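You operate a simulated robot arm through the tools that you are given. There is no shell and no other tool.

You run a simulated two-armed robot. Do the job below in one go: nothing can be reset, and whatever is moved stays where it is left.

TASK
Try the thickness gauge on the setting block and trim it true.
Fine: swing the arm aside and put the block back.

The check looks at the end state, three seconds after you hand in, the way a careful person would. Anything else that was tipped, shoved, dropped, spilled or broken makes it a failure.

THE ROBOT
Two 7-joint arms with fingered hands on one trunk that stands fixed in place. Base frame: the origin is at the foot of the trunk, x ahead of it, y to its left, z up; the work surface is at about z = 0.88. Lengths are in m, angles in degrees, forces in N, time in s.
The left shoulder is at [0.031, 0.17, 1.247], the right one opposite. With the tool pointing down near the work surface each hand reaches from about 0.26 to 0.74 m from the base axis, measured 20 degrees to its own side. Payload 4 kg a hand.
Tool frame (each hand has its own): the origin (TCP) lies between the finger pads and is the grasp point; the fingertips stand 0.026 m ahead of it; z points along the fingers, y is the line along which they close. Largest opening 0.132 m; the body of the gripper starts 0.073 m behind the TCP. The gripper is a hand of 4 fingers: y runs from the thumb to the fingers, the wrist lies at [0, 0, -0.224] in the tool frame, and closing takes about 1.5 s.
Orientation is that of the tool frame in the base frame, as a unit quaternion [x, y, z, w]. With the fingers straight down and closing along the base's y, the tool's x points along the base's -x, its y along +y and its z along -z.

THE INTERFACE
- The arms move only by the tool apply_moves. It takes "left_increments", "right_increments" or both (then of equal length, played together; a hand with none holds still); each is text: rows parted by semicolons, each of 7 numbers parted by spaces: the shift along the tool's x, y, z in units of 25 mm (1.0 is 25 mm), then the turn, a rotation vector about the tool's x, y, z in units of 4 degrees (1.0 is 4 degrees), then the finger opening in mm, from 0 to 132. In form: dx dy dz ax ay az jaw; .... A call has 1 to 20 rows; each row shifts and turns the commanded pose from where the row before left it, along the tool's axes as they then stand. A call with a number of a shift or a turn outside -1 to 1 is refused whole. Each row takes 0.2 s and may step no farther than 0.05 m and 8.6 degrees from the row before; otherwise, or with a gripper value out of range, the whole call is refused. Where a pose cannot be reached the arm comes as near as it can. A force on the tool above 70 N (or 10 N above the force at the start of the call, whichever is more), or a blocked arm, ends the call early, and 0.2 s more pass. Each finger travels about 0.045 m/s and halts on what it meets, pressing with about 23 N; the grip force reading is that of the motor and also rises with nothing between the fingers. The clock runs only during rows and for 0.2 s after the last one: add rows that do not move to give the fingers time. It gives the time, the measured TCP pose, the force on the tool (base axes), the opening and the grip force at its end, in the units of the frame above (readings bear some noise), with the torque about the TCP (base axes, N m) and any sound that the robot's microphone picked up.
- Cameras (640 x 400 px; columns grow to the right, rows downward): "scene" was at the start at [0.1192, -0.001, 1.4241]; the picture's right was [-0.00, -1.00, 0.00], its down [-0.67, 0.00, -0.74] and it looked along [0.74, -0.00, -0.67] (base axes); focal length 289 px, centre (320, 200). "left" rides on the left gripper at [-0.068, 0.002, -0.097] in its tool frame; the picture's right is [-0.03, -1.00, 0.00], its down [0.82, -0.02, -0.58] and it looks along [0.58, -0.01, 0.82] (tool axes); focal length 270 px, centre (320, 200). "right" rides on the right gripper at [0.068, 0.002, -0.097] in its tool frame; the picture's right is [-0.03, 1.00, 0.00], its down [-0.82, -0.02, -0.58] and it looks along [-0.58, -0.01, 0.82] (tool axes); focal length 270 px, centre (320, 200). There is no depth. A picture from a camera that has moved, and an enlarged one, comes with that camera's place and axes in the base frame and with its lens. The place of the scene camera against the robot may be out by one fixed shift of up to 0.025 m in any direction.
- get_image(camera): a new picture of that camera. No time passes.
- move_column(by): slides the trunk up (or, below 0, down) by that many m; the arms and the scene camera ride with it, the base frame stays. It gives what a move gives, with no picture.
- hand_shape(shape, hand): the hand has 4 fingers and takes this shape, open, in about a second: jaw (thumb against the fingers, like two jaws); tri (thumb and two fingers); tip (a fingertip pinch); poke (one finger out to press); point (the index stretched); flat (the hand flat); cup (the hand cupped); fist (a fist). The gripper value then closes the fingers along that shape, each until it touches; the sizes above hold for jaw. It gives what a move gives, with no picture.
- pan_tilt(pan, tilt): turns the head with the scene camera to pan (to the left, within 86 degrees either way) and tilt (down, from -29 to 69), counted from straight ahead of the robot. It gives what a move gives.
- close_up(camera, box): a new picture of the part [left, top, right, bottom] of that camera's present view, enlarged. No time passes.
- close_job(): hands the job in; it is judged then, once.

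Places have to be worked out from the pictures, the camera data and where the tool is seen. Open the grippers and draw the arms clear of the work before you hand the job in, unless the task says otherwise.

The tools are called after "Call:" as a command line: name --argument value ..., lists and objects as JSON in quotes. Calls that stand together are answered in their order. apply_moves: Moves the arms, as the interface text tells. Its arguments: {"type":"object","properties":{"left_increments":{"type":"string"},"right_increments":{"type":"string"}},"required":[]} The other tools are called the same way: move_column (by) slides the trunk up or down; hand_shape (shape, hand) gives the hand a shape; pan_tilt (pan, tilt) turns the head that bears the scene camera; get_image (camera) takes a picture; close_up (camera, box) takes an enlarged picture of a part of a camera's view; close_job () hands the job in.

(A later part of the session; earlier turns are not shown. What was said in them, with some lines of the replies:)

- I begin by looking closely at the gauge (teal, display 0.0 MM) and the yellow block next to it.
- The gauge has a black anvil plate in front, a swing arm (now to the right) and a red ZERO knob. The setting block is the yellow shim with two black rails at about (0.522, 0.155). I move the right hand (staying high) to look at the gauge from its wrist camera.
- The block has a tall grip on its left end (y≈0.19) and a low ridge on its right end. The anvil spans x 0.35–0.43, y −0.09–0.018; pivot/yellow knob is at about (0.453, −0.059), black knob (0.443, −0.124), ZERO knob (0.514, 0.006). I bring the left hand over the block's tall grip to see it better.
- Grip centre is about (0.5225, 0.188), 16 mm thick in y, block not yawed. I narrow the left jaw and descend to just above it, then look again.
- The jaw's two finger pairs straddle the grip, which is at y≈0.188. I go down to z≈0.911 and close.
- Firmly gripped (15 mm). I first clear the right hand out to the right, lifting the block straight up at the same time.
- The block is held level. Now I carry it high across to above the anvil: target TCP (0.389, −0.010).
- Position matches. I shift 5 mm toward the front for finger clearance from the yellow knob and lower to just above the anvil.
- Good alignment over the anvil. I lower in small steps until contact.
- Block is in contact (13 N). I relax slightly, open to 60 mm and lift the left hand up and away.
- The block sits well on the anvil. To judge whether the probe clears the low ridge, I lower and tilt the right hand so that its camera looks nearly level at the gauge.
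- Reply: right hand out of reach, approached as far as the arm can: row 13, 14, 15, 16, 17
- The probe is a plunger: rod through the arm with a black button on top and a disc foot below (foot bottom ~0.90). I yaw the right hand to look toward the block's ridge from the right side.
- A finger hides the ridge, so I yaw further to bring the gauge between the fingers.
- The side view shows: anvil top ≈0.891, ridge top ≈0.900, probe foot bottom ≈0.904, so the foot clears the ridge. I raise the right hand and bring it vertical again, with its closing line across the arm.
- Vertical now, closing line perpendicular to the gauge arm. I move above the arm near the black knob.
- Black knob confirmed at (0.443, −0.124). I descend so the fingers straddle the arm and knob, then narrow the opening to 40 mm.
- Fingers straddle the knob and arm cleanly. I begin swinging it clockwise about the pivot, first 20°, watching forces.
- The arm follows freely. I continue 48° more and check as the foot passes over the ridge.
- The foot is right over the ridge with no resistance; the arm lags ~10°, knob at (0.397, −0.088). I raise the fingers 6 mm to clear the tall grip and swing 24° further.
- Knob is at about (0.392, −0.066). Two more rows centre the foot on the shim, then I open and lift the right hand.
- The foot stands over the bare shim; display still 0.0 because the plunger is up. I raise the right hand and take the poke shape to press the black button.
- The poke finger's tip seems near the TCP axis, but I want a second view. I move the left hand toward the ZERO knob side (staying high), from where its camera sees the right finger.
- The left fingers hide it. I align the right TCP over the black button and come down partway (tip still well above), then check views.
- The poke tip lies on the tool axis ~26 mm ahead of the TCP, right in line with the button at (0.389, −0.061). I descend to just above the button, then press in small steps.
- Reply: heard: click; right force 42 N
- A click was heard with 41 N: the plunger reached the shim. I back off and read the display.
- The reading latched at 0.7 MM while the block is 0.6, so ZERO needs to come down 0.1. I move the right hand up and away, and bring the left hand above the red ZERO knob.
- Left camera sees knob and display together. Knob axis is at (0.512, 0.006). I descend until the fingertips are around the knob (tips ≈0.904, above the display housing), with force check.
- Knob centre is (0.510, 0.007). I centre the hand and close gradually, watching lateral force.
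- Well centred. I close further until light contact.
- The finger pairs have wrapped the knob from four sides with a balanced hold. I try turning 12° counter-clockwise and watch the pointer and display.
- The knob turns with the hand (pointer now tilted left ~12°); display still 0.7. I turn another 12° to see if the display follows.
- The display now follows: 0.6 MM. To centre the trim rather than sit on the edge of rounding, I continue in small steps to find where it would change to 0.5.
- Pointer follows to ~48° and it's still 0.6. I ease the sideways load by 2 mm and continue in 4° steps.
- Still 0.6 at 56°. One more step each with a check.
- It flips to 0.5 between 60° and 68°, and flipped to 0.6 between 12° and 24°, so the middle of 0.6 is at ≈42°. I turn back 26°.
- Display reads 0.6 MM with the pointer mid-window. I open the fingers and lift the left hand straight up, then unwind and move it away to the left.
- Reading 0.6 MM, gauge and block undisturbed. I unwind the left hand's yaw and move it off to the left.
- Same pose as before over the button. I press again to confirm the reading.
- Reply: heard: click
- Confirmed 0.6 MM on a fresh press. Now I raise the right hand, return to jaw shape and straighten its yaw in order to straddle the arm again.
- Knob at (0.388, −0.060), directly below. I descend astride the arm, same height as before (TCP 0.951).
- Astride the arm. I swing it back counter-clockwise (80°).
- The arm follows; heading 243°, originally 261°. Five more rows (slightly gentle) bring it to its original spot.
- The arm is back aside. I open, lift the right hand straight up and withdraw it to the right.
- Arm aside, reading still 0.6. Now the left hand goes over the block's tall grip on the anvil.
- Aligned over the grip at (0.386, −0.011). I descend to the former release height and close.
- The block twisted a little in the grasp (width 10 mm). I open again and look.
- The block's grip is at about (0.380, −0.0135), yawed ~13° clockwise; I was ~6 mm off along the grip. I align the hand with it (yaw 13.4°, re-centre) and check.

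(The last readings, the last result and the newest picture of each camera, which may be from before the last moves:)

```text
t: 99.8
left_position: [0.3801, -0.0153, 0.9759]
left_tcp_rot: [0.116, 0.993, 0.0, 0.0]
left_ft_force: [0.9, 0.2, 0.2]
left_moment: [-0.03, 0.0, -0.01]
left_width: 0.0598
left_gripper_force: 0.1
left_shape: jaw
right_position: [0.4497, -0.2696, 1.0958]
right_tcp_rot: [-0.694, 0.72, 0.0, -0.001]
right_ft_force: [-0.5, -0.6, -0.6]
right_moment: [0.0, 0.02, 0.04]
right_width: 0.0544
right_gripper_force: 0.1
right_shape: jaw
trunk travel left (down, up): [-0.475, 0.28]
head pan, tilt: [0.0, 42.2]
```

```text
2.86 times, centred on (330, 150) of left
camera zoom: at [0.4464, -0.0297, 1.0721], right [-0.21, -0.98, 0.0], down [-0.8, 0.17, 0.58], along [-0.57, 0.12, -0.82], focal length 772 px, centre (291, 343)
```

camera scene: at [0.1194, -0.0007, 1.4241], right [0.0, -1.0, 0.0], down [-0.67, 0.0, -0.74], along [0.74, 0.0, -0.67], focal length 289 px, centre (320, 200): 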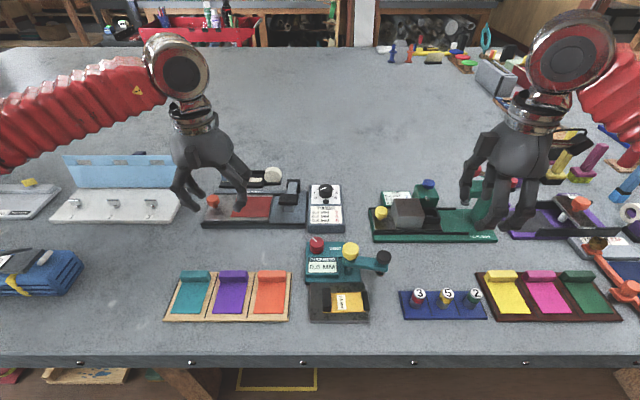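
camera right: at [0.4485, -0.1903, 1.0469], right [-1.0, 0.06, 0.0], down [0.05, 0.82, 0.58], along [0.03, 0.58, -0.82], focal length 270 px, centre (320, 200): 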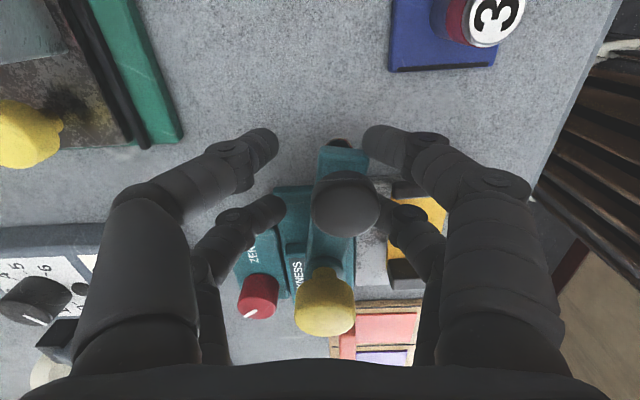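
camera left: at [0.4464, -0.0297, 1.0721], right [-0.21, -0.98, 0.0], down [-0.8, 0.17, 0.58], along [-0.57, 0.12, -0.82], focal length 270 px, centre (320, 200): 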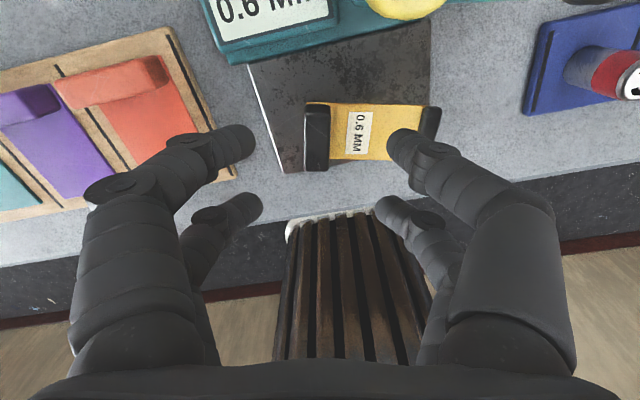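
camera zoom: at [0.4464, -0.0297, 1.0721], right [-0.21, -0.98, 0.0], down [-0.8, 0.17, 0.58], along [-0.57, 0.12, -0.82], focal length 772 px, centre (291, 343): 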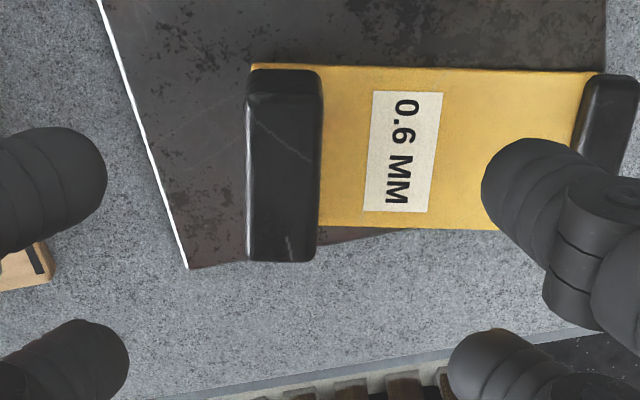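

Now squarely aligned (offset ≈1 mm along, 3 mm across). I descend and close.

Call:
apply_moves --left_increments "0.04 0.12 0.8 0 0 0 60;0 0 0.8 0 0 0 60;0 0 0.5 0 0 0 60;0 0 0 0 0 0 45;0 0 0 0 0 0 30;0 0 0 0 0 0 20;0 0 0 0 0 0 10;0 0 0 0 0 0 0;0 0 0 0 0 0 0;0 0 0 0 0 0 0"

Call:
get_image --camera "left"

```text
t: 102.0
left_position: [0.3795, -0.0134, 0.9235]
left_tcp_rot: [0.116, 0.993, 0.0, -0.001]
left_ft_force: [-0.4, 0.9, 0.5]
left_moment: [0.04, 0.02, 0.03]
left_width: 0.0116
left_gripper_force: 23.0
left_shape: jaw
right_position: [0.4502, -0.269, 1.0954]
right_tcp_rot: [-0.695, 0.719, -0.001, 0.0]
right_ft_force: [0.4, 1.2, 0.3]
right_moment: [0.03, -0.02, 0.02]
right_width: 0.0544
right_gripper_force: 0.2
right_shape: jaw
trunk travel left (down, up): [-0.475, 0.28]
head pan, tilt: [0.0, 42.2]
```

```text
taken
camera left: at [0.4452, -0.0262, 1.019], right [-0.21, -0.98, 0.0], down [-0.8, 0.17, 0.58], along [-0.57, 0.12, -0.82], focal length 270 px, centre (320, 200)
```

left: 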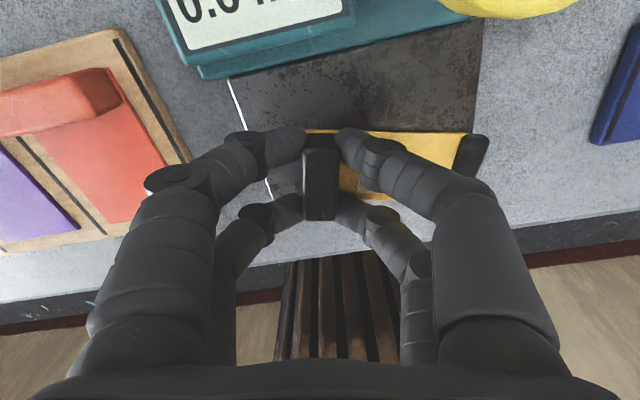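

Call:
close_up --camera "left" --box '[220, 110, 500, 290]'

Call:
close_up --camera "scene" --box '[280, 230, 400, 330]'

Call:
get_image --camera "right"

```text
2.22 times, centred on (360, 200) of left
camera zoom: at [0.4452, -0.0262, 1.019], right [-0.21, -0.98, 0.0], down [-0.8, 0.17, 0.58], along [-0.57, 0.12, -0.82], focal length 601 px, centre (231, 200)
```

zoom: 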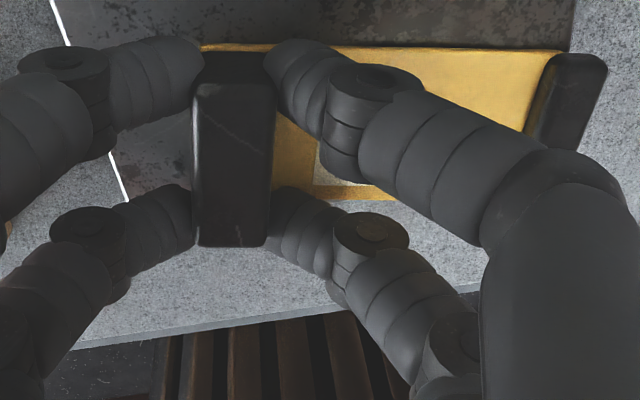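

```text
4.00 times, centred on (340, 280) of scene
camera zoom: at [0.1191, -0.0011, 1.4241], right [0.0, -1.0, 0.0], down [-0.67, 0.0, -0.74], along [0.74, 0.0, -0.67], focal length 1155 px, centre (240, -120)
```

zoom: 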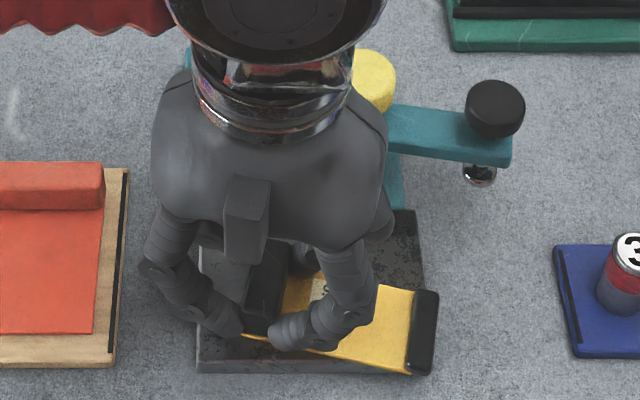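

```text
taken
camera right: at [0.445, -0.3397, 1.1912], right [-1.0, 0.06, 0.0], down [0.05, 0.82, 0.58], along [0.03, 0.58, -0.82], focal length 270 px, centre (320, 200)
```

right: 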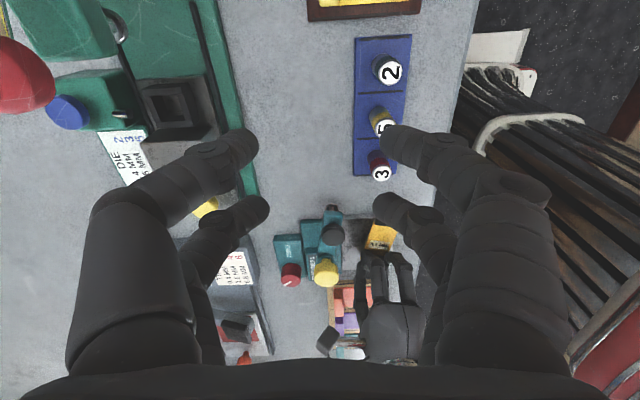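

Both finger pairs hold the grip evenly, just slightly high. I re-grip 2.5 mm lower for a firmer hold.

Call:
apply_moves --left_increments "0 0 0 0 0 0 20;0 0 0 0 0 0 30;0 0 0.1 0 0 0 30;0 0 0 0 0 0 30;0 0 0 0 0 0 15;0 0 0 0 0 0 0;0 0 0 0 0 0 0;0 0 0 0 0 0 0;0 0 0 0 0 0 0"

Call:
get_image --camera "left"

```text
t: 104.0
left_position: [0.3777, -0.0127, 0.9207]
left_tcp_rot: [0.117, 0.993, -0.001, -0.001]
left_ft_force: [0.5, 1.2, 1.4]
left_moment: [-0.09, -0.02, 0.0]
left_width: 0.019
left_gripper_force: 23.5
left_shape: jaw
right_position: [0.4499, -0.2685, 1.0955]
right_tcp_rot: [-0.694, 0.72, 0.0, 0.0]
right_ft_force: [0.5, -0.4, -0.5]
right_moment: [-0.02, 0.03, -0.01]
right_width: 0.0545
right_gripper_force: 0.0
right_shape: jaw
trunk travel left (down, up): [-0.475, 0.28]
head pan, tilt: [0.0, 42.2]
```

```text
taken
camera left: at [0.4454, -0.026, 1.0166], right [-0.21, -0.98, 0.0], down [-0.8, 0.17, 0.58], along [-0.57, 0.12, -0.82], focal length 270 px, centre (320, 200)
```

left: 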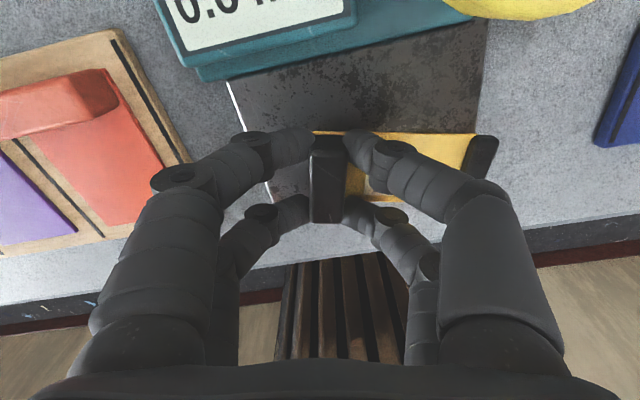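

Now a firm grip in the same relative pose as the first pick-up. I lift straight up and check.

Call:
apply_moves --left_increments "0 0 -0.3 0 0 0 0;0 0 -0.5 0 0 0 0;0 0 -0.8 0 0 0 0;0 0 -1 0 0 0 0;0 0 -1 0 0 0 0;0 0 -0.5 0 0 0 0;0 0 0 0 0 -0.85 0;0 0 0 0 0 -0.85 0;0 0 0 0 0 -0.85 0;0 0 0 0 0 -0.8 0;0 0 0 0 0 0 0"

Call:
get_image --camera "left"

Call:
get_image --camera "scene"

```text
t: 106.4
left_position: [0.379, -0.0132, 1.023]
left_tcp_rot: [0.0, 1.0, 0.0, -0.001]
left_ft_force: [0.4, 0.7, -1.4]
left_moment: [0.03, -0.03, -0.02]
left_width: 0.0192
left_gripper_force: 23.1
left_shape: jaw
right_position: [0.4489, -0.2684, 1.0952]
right_tcp_rot: [-0.694, 0.72, -0.001, 0.0]
right_ft_force: [0.5, 0.0, -0.3]
right_moment: [0.0, 0.0, -0.02]
right_width: 0.0547
right_gripper_force: 0.1
right_shape: jaw
trunk travel left (down, up): [-0.475, 0.28]
head pan, tilt: [0.0, 42.2]
```

```text
taken
camera left: at [0.4472, -0.0111, 1.119], right [0.03, -1.0, 0.0], down [-0.82, -0.02, 0.58], along [-0.58, -0.02, -0.82], focal length 270 px, centre (320, 200)
```

left: 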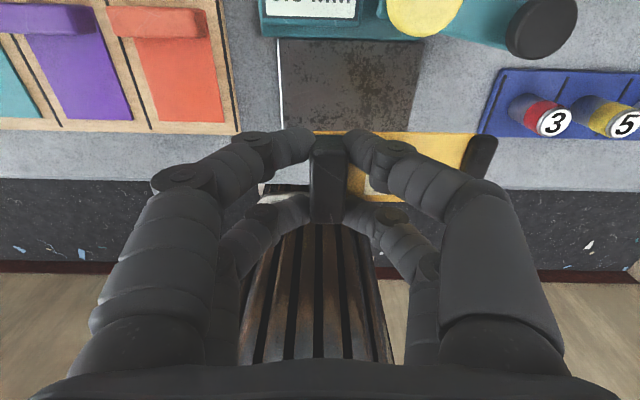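

```text
taken
camera scene: at [0.1191, -0.0011, 1.4241], right [0.0, -1.0, 0.0], down [-0.67, 0.0, -0.74], along [0.74, 0.0, -0.67], focal length 289 px, centre (320, 200)
```

scene: 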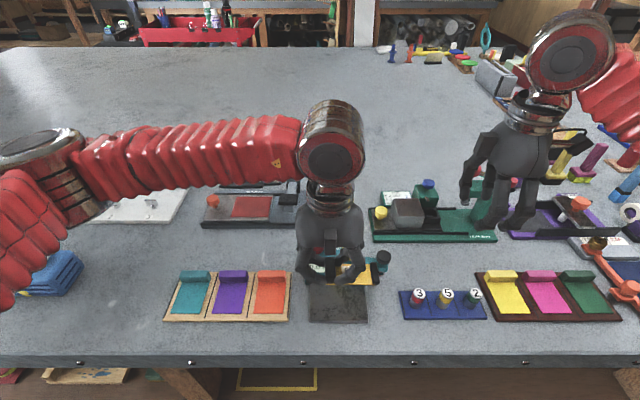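

Held level and square. I carry it back to above its original place (TCP 0.5225, 0.1905).

Call:
apply_moves --left_increments "-0.638 0.9055 0 0 0 0 0;-0.638 0.9055 0 0 0 0 0;-0.638 0.9055 0 0 0 0 0;-0.638 0.9055 0 0 0 0 0;-0.638 0.9055 0 0 0 0 0;-0.638 0.9055 0 0 0 0 0;-0.638 0.9055 0 0 0 0 0;-0.638 0.9055 0 0 0 0 0;-0.638 0.9055 0 0 0 0 0;0 0 0 0 0 0 0;0 0 0 0 0 0 0"

Call:
get_image --camera "left"

Call:
get_image --camera "scene"

```text
t: 108.8
left_position: [0.522, 0.1897, 1.024]
left_tcp_rot: [0.0, 1.0, 0.0, -0.001]
left_ft_force: [0.4, -0.3, -0.4]
left_moment: [0.03, 0.04, -0.02]
left_width: 0.0187
left_gripper_force: 23.0
left_shape: jaw
right_position: [0.4492, -0.2691, 1.095]
right_tcp_rot: [-0.695, 0.719, -0.001, -0.001]
right_ft_force: [0.1, -0.1, 0.4]
right_moment: [-0.03, 0.02, -0.02]
right_width: 0.0545
right_gripper_force: 0.1
right_shape: jaw
trunk travel left (down, up): [-0.475, 0.28]
head pan, tilt: [0.0, 42.2]
```

```text
taken
camera left: at [0.5902, 0.1925, 1.1202], right [0.03, -1.0, 0.0], down [-0.82, -0.02, 0.58], along [-0.58, -0.01, -0.82], focal length 270 px, centre (320, 200)
```

left: 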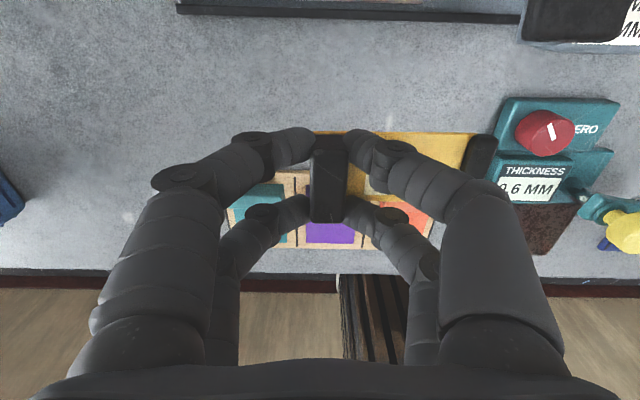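

```text
taken
camera scene: at [0.1192, -0.0009, 1.4241], right [0.0, -1.0, 0.0], down [-0.67, 0.0, -0.74], along [0.74, 0.0, -0.67], focal length 289 px, centre (320, 200)
```

scene: 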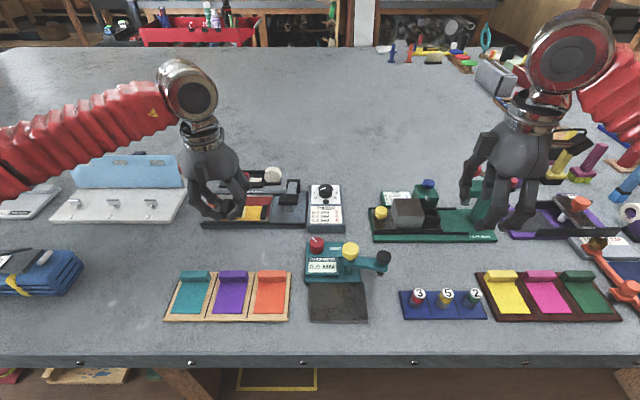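

In place above the original spot. I lower to just above the table, then finish with small steps.

Call:
apply_moves --left_increments "0 0 0.8 0 0 0 0;0 0 0.9 0 0 0 0;0 0 0.9 0 0 0 0;0 0 0.9 0 0 0 0;0 0 0.6 0 0 0 0;0 0 0.3 0 0 0 0;0 0 0.06 0 0 0 0;0 0 0 0 0 0 0"

Call:
apply_moves --left_increments "0 0 0.06 0 0 0 0;0 0 0.04 0 0 0 0;0 0 0 0 0 0 0"

Call:
close_up --camera "scene" --box '[180, 190, 300, 265]'

```text
t: 110.6
left_position: [0.524, 0.1903, 0.9125]
left_tcp_rot: [0.0, 1.0, 0.0, -0.002]
left_ft_force: [0.3, -0.1, -1.1]
left_moment: [0.02, 0.04, 0.0]
left_width: 0.0189
left_gripper_force: 23.3
left_shape: jaw
right_position: [0.45, -0.2688, 1.0947]
right_tcp_rot: [-0.696, 0.719, -0.001, 0.0]
right_ft_force: [0.9, -0.3, -0.2]
right_moment: [-0.02, 0.0, -0.03]
right_width: 0.0547
right_gripper_force: 0.1
right_shape: jaw
trunk travel left (down, up): [-0.475, 0.28]
head pan, tilt: [0.0, 42.2]
```

```text
t: 111.4
left_position: [0.5244, 0.1904, 0.9089]
left_tcp_rot: [0.0, 1.0, 0.0, 0.0]
left_ft_force: [-0.1, 0.9, 0.1]
left_moment: [-0.03, -0.02, 0.01]
left_width: 0.0187
left_gripper_force: 22.9
left_shape: jaw
right_position: [0.4491, -0.2691, 1.0945]
right_tcp_rot: [-0.695, 0.719, 0.0, 0.0]
right_ft_force: [-0.6, -0.4, 0.0]
right_moment: [0.03, 0.01, -0.01]
right_width: 0.0546
right_gripper_force: 0.1
right_shape: jaw
trunk travel left (down, up): [-0.475, 0.28]
head pan, tilt: [0.0, 42.2]
```

```text
5.33 times, centred on (240, 228) of scene
camera zoom: at [0.1191, -0.0011, 1.4241], right [0.0, -1.0, 0.0], down [-0.67, 0.0, -0.74], along [0.74, 0.0, -0.67], focal length 1540 px, centre (747, 53)
```

zoom: 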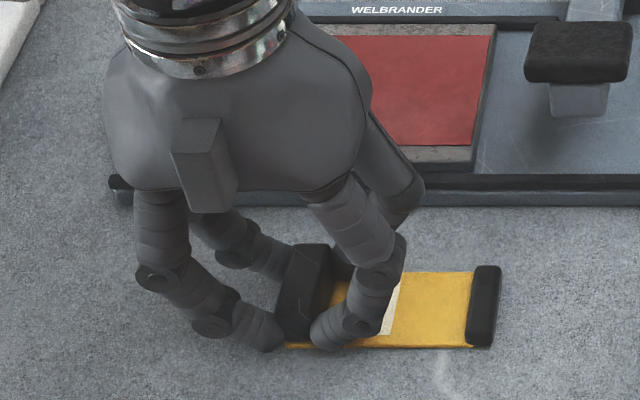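

Nearly identical to the original view, just ~1–2 mm above the table. A few tiny steps down.

Call:
apply_moves --left_increments "0.04 0 0.04 0 0 0 0;0 0 0.04 0 0 0 0;0 0 0 0 0 0 0"

```text
t: 112.2
left_position: [0.5225, 0.1904, 0.9073]
left_tcp_rot: [0.0, 1.0, 0.001, 0.002]
left_ft_force: [1.8, 0.4, 12.6]
left_moment: [-0.25, -0.15, 0.04]
left_width: 0.0191
left_gripper_force: 22.4
left_shape: jaw
right_position: [0.4494, -0.2692, 1.0958]
right_tcp_rot: [-0.695, 0.719, 0.0, 0.0]
right_ft_force: [-0.4, 0.9, 0.0]
right_moment: [-0.01, 0.0, 0.05]
right_width: 0.0547
right_gripper_force: 0.0
right_shape: jaw
trunk travel left (down, up): [-0.475, 0.28]
head pan, tilt: [0.0, 42.2]
```

Contact (12.6 N). I relax a hair, open the fingers and lift straight up, then move the hand back left.

Call:
apply_moves --left_increments "0 0 -0.04 0 0 0 0;0 0 0 0 0 0 20;0 0 0 0 0 0 30;0 0 0 0 0 0 45;0 0 0 0 0 0 60;0 0 0 0 0 0 60;0 0 0 0 0 0 60;0 0 -0.4 0 0 0 60;0 0 -0.8 0 0 0 60;0 0 -1 0 0 0 60;0 0 -1 0 0 0 60;0 0 -1 0 0 0 60;0 0 -1 0 0 0 60;0 0 -0.8 0 0 0 60;0 0 0 0 0 0 60"

Call:
get_image --camera "left"

Call:
get_image --camera "scene"

Call:
close_up --camera "scene" --box '[222, 225, 282, 263]'

```text
t: 115.4
left_position: [0.5227, 0.1916, 1.0576]
left_tcp_rot: [0.001, 1.0, 0.0, -0.001]
left_ft_force: [0.5, 0.0, -0.5]
left_moment: [0.02, 0.03, 0.02]
left_width: 0.0597
left_gripper_force: 0.0
left_shape: jaw
right_position: [0.4504, -0.2695, 1.0947]
right_tcp_rot: [-0.695, 0.719, -0.001, 0.0]
right_ft_force: [-0.4, 0.3, -1.4]
right_moment: [-0.01, -0.01, 0.0]
right_width: 0.0547
right_gripper_force: 0.1
right_shape: jaw
trunk travel left (down, up): [-0.475, 0.28]
head pan, tilt: [0.0, 42.2]
```

```text
taken
camera left: at [0.5905, 0.1932, 1.1543], right [0.03, -1.0, 0.0], down [-0.82, -0.02, 0.58], along [-0.58, -0.01, -0.82], focal length 270 px, centre (320, 200)
```

left: 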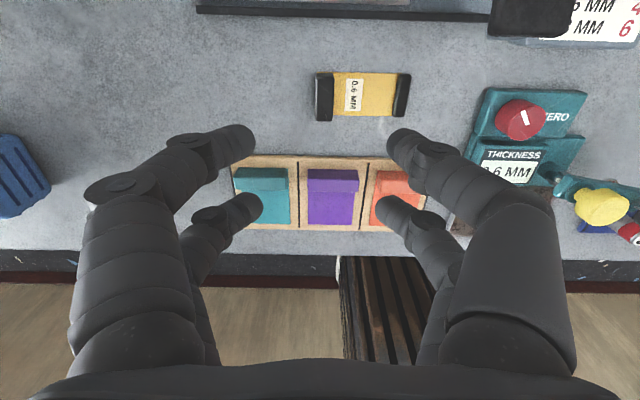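

```text
taken
camera scene: at [0.1191, -0.001, 1.4241], right [0.0, -1.0, 0.0], down [-0.67, 0.0, -0.74], along [0.74, 0.0, -0.67], focal length 289 px, centre (320, 200)
```

scene: 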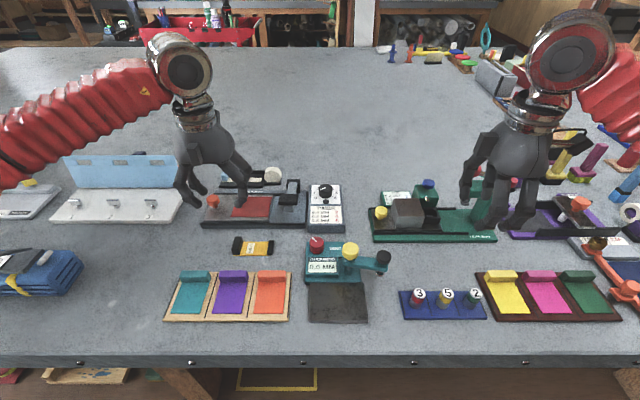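

```text
10.53 times, centred on (252, 244) of scene
camera zoom: at [0.1191, -0.001, 1.4241], right [0.0, -1.0, 0.0], down [-0.67, 0.0, -0.74], along [0.74, 0.0, -0.67], focal length 3039 px, centre (1036, -263)
```

zoom: 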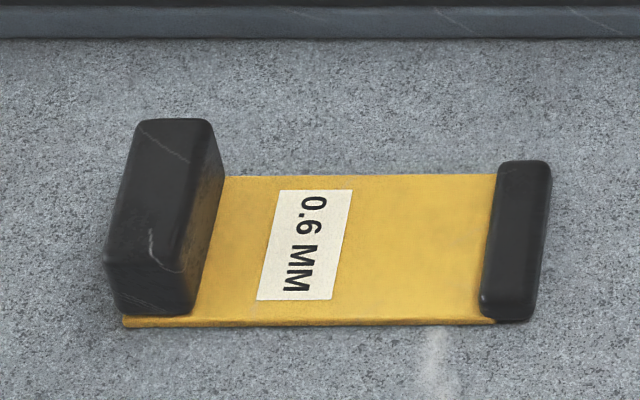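

The block is back within ~1–2 mm of its original pose, arm aside, gauge reads 0.6. I withdraw both hands up and outward with grippers open.

Call:
apply_moves --left_increments "0 0.5 -1 0 0 0 60;0 0.5 -1 0 0 0 80;0 0.5 -1 0 0 0 100;0 0.5 -1 0 0 0 120;0 0 0 0 0 0 132;0 0 0 0 0 0 132;0 0 0 0 0 0 132" --right_increments "0 0 -1 0 0 0 55;0 0 -1 0 0 0 70;0 0 -1 0 0 0 90;0 0 -1 0 0 0 110;0 0 0 0 0 0 132;0 0 0 0 0 0 132;0 0 0 0 0 0 132"

Call:
get_image --camera "scene"

Call:
close_up --camera "scene" --box '[220, 220, 420, 345]'

```text
t: 117.0
left_position: [0.5229, 0.2422, 1.156]
left_tcp_rot: [-0.001, 1.0, 0.001, 0.0]
left_ft_force: [-0.2, 0.5, 0.1]
left_moment: [0.01, 0.0, 0.01]
left_width: 0.1321
left_gripper_force: 0.0
left_shape: jaw
right_position: [0.4496, -0.2667, 1.1941]
right_tcp_rot: [-0.696, 0.718, -0.001, 0.0]
right_ft_force: [-0.3, -0.2, 0.0]
right_moment: [-0.02, -0.01, -0.02]
right_width: 0.1319
right_gripper_force: 0.1
right_shape: jaw
trunk travel left (down, up): [-0.475, 0.28]
head pan, tilt: [0.0, 42.2]
```

```text
taken
camera scene: at [0.1193, -0.0012, 1.4241], right [0.0, -1.0, 0.0], down [-0.67, 0.0, -0.74], along [0.74, 0.0, -0.67], focal length 289 px, centre (320, 200)
```

scene: 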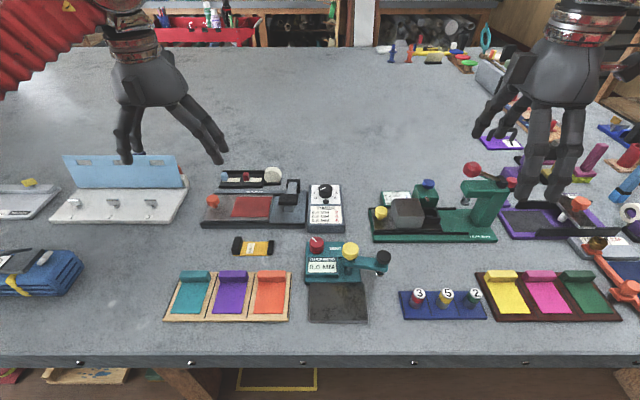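

```text
3.20 times, centred on (320, 282) of scene
camera zoom: at [0.1193, -0.0012, 1.4241], right [0.0, -1.0, 0.0], down [-0.67, 0.0, -0.74], along [0.74, 0.0, -0.67], focal length 924 px, centre (320, -64)
```

zoom: 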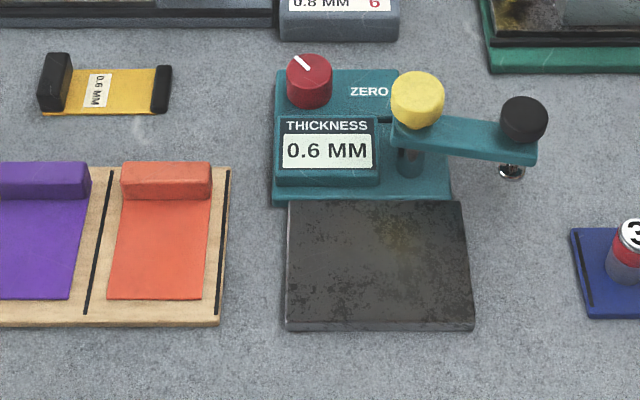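

The gauge is trimmed and reads 0.6 MM, the arm is back where it stood and the block is on its original spot. Nothing else has moved and both hands are open and clear, so I hand the job in.

Call:
close_job

```text
The job is handed in.
```

The thickness gauge is trimmed true. It first read 0.7 MM on the 0.6 MM setting block. I turned the ZERO knob about 42° counter-clockwise, roughly the middle of the range that shows 0.6. A second press on the block then read 0.6 MM.

The gauge arm is swung back aside to about where it started. The block is back in its original place, within about 2 mm.

When I first went to lift the block off the anvil, it twisted about 13° in the grip. I let go, lined the hand up with it and picked it up cleanly. In the last pictures nothing else on the bench had moved, and both hands were open and clear when I handed in.
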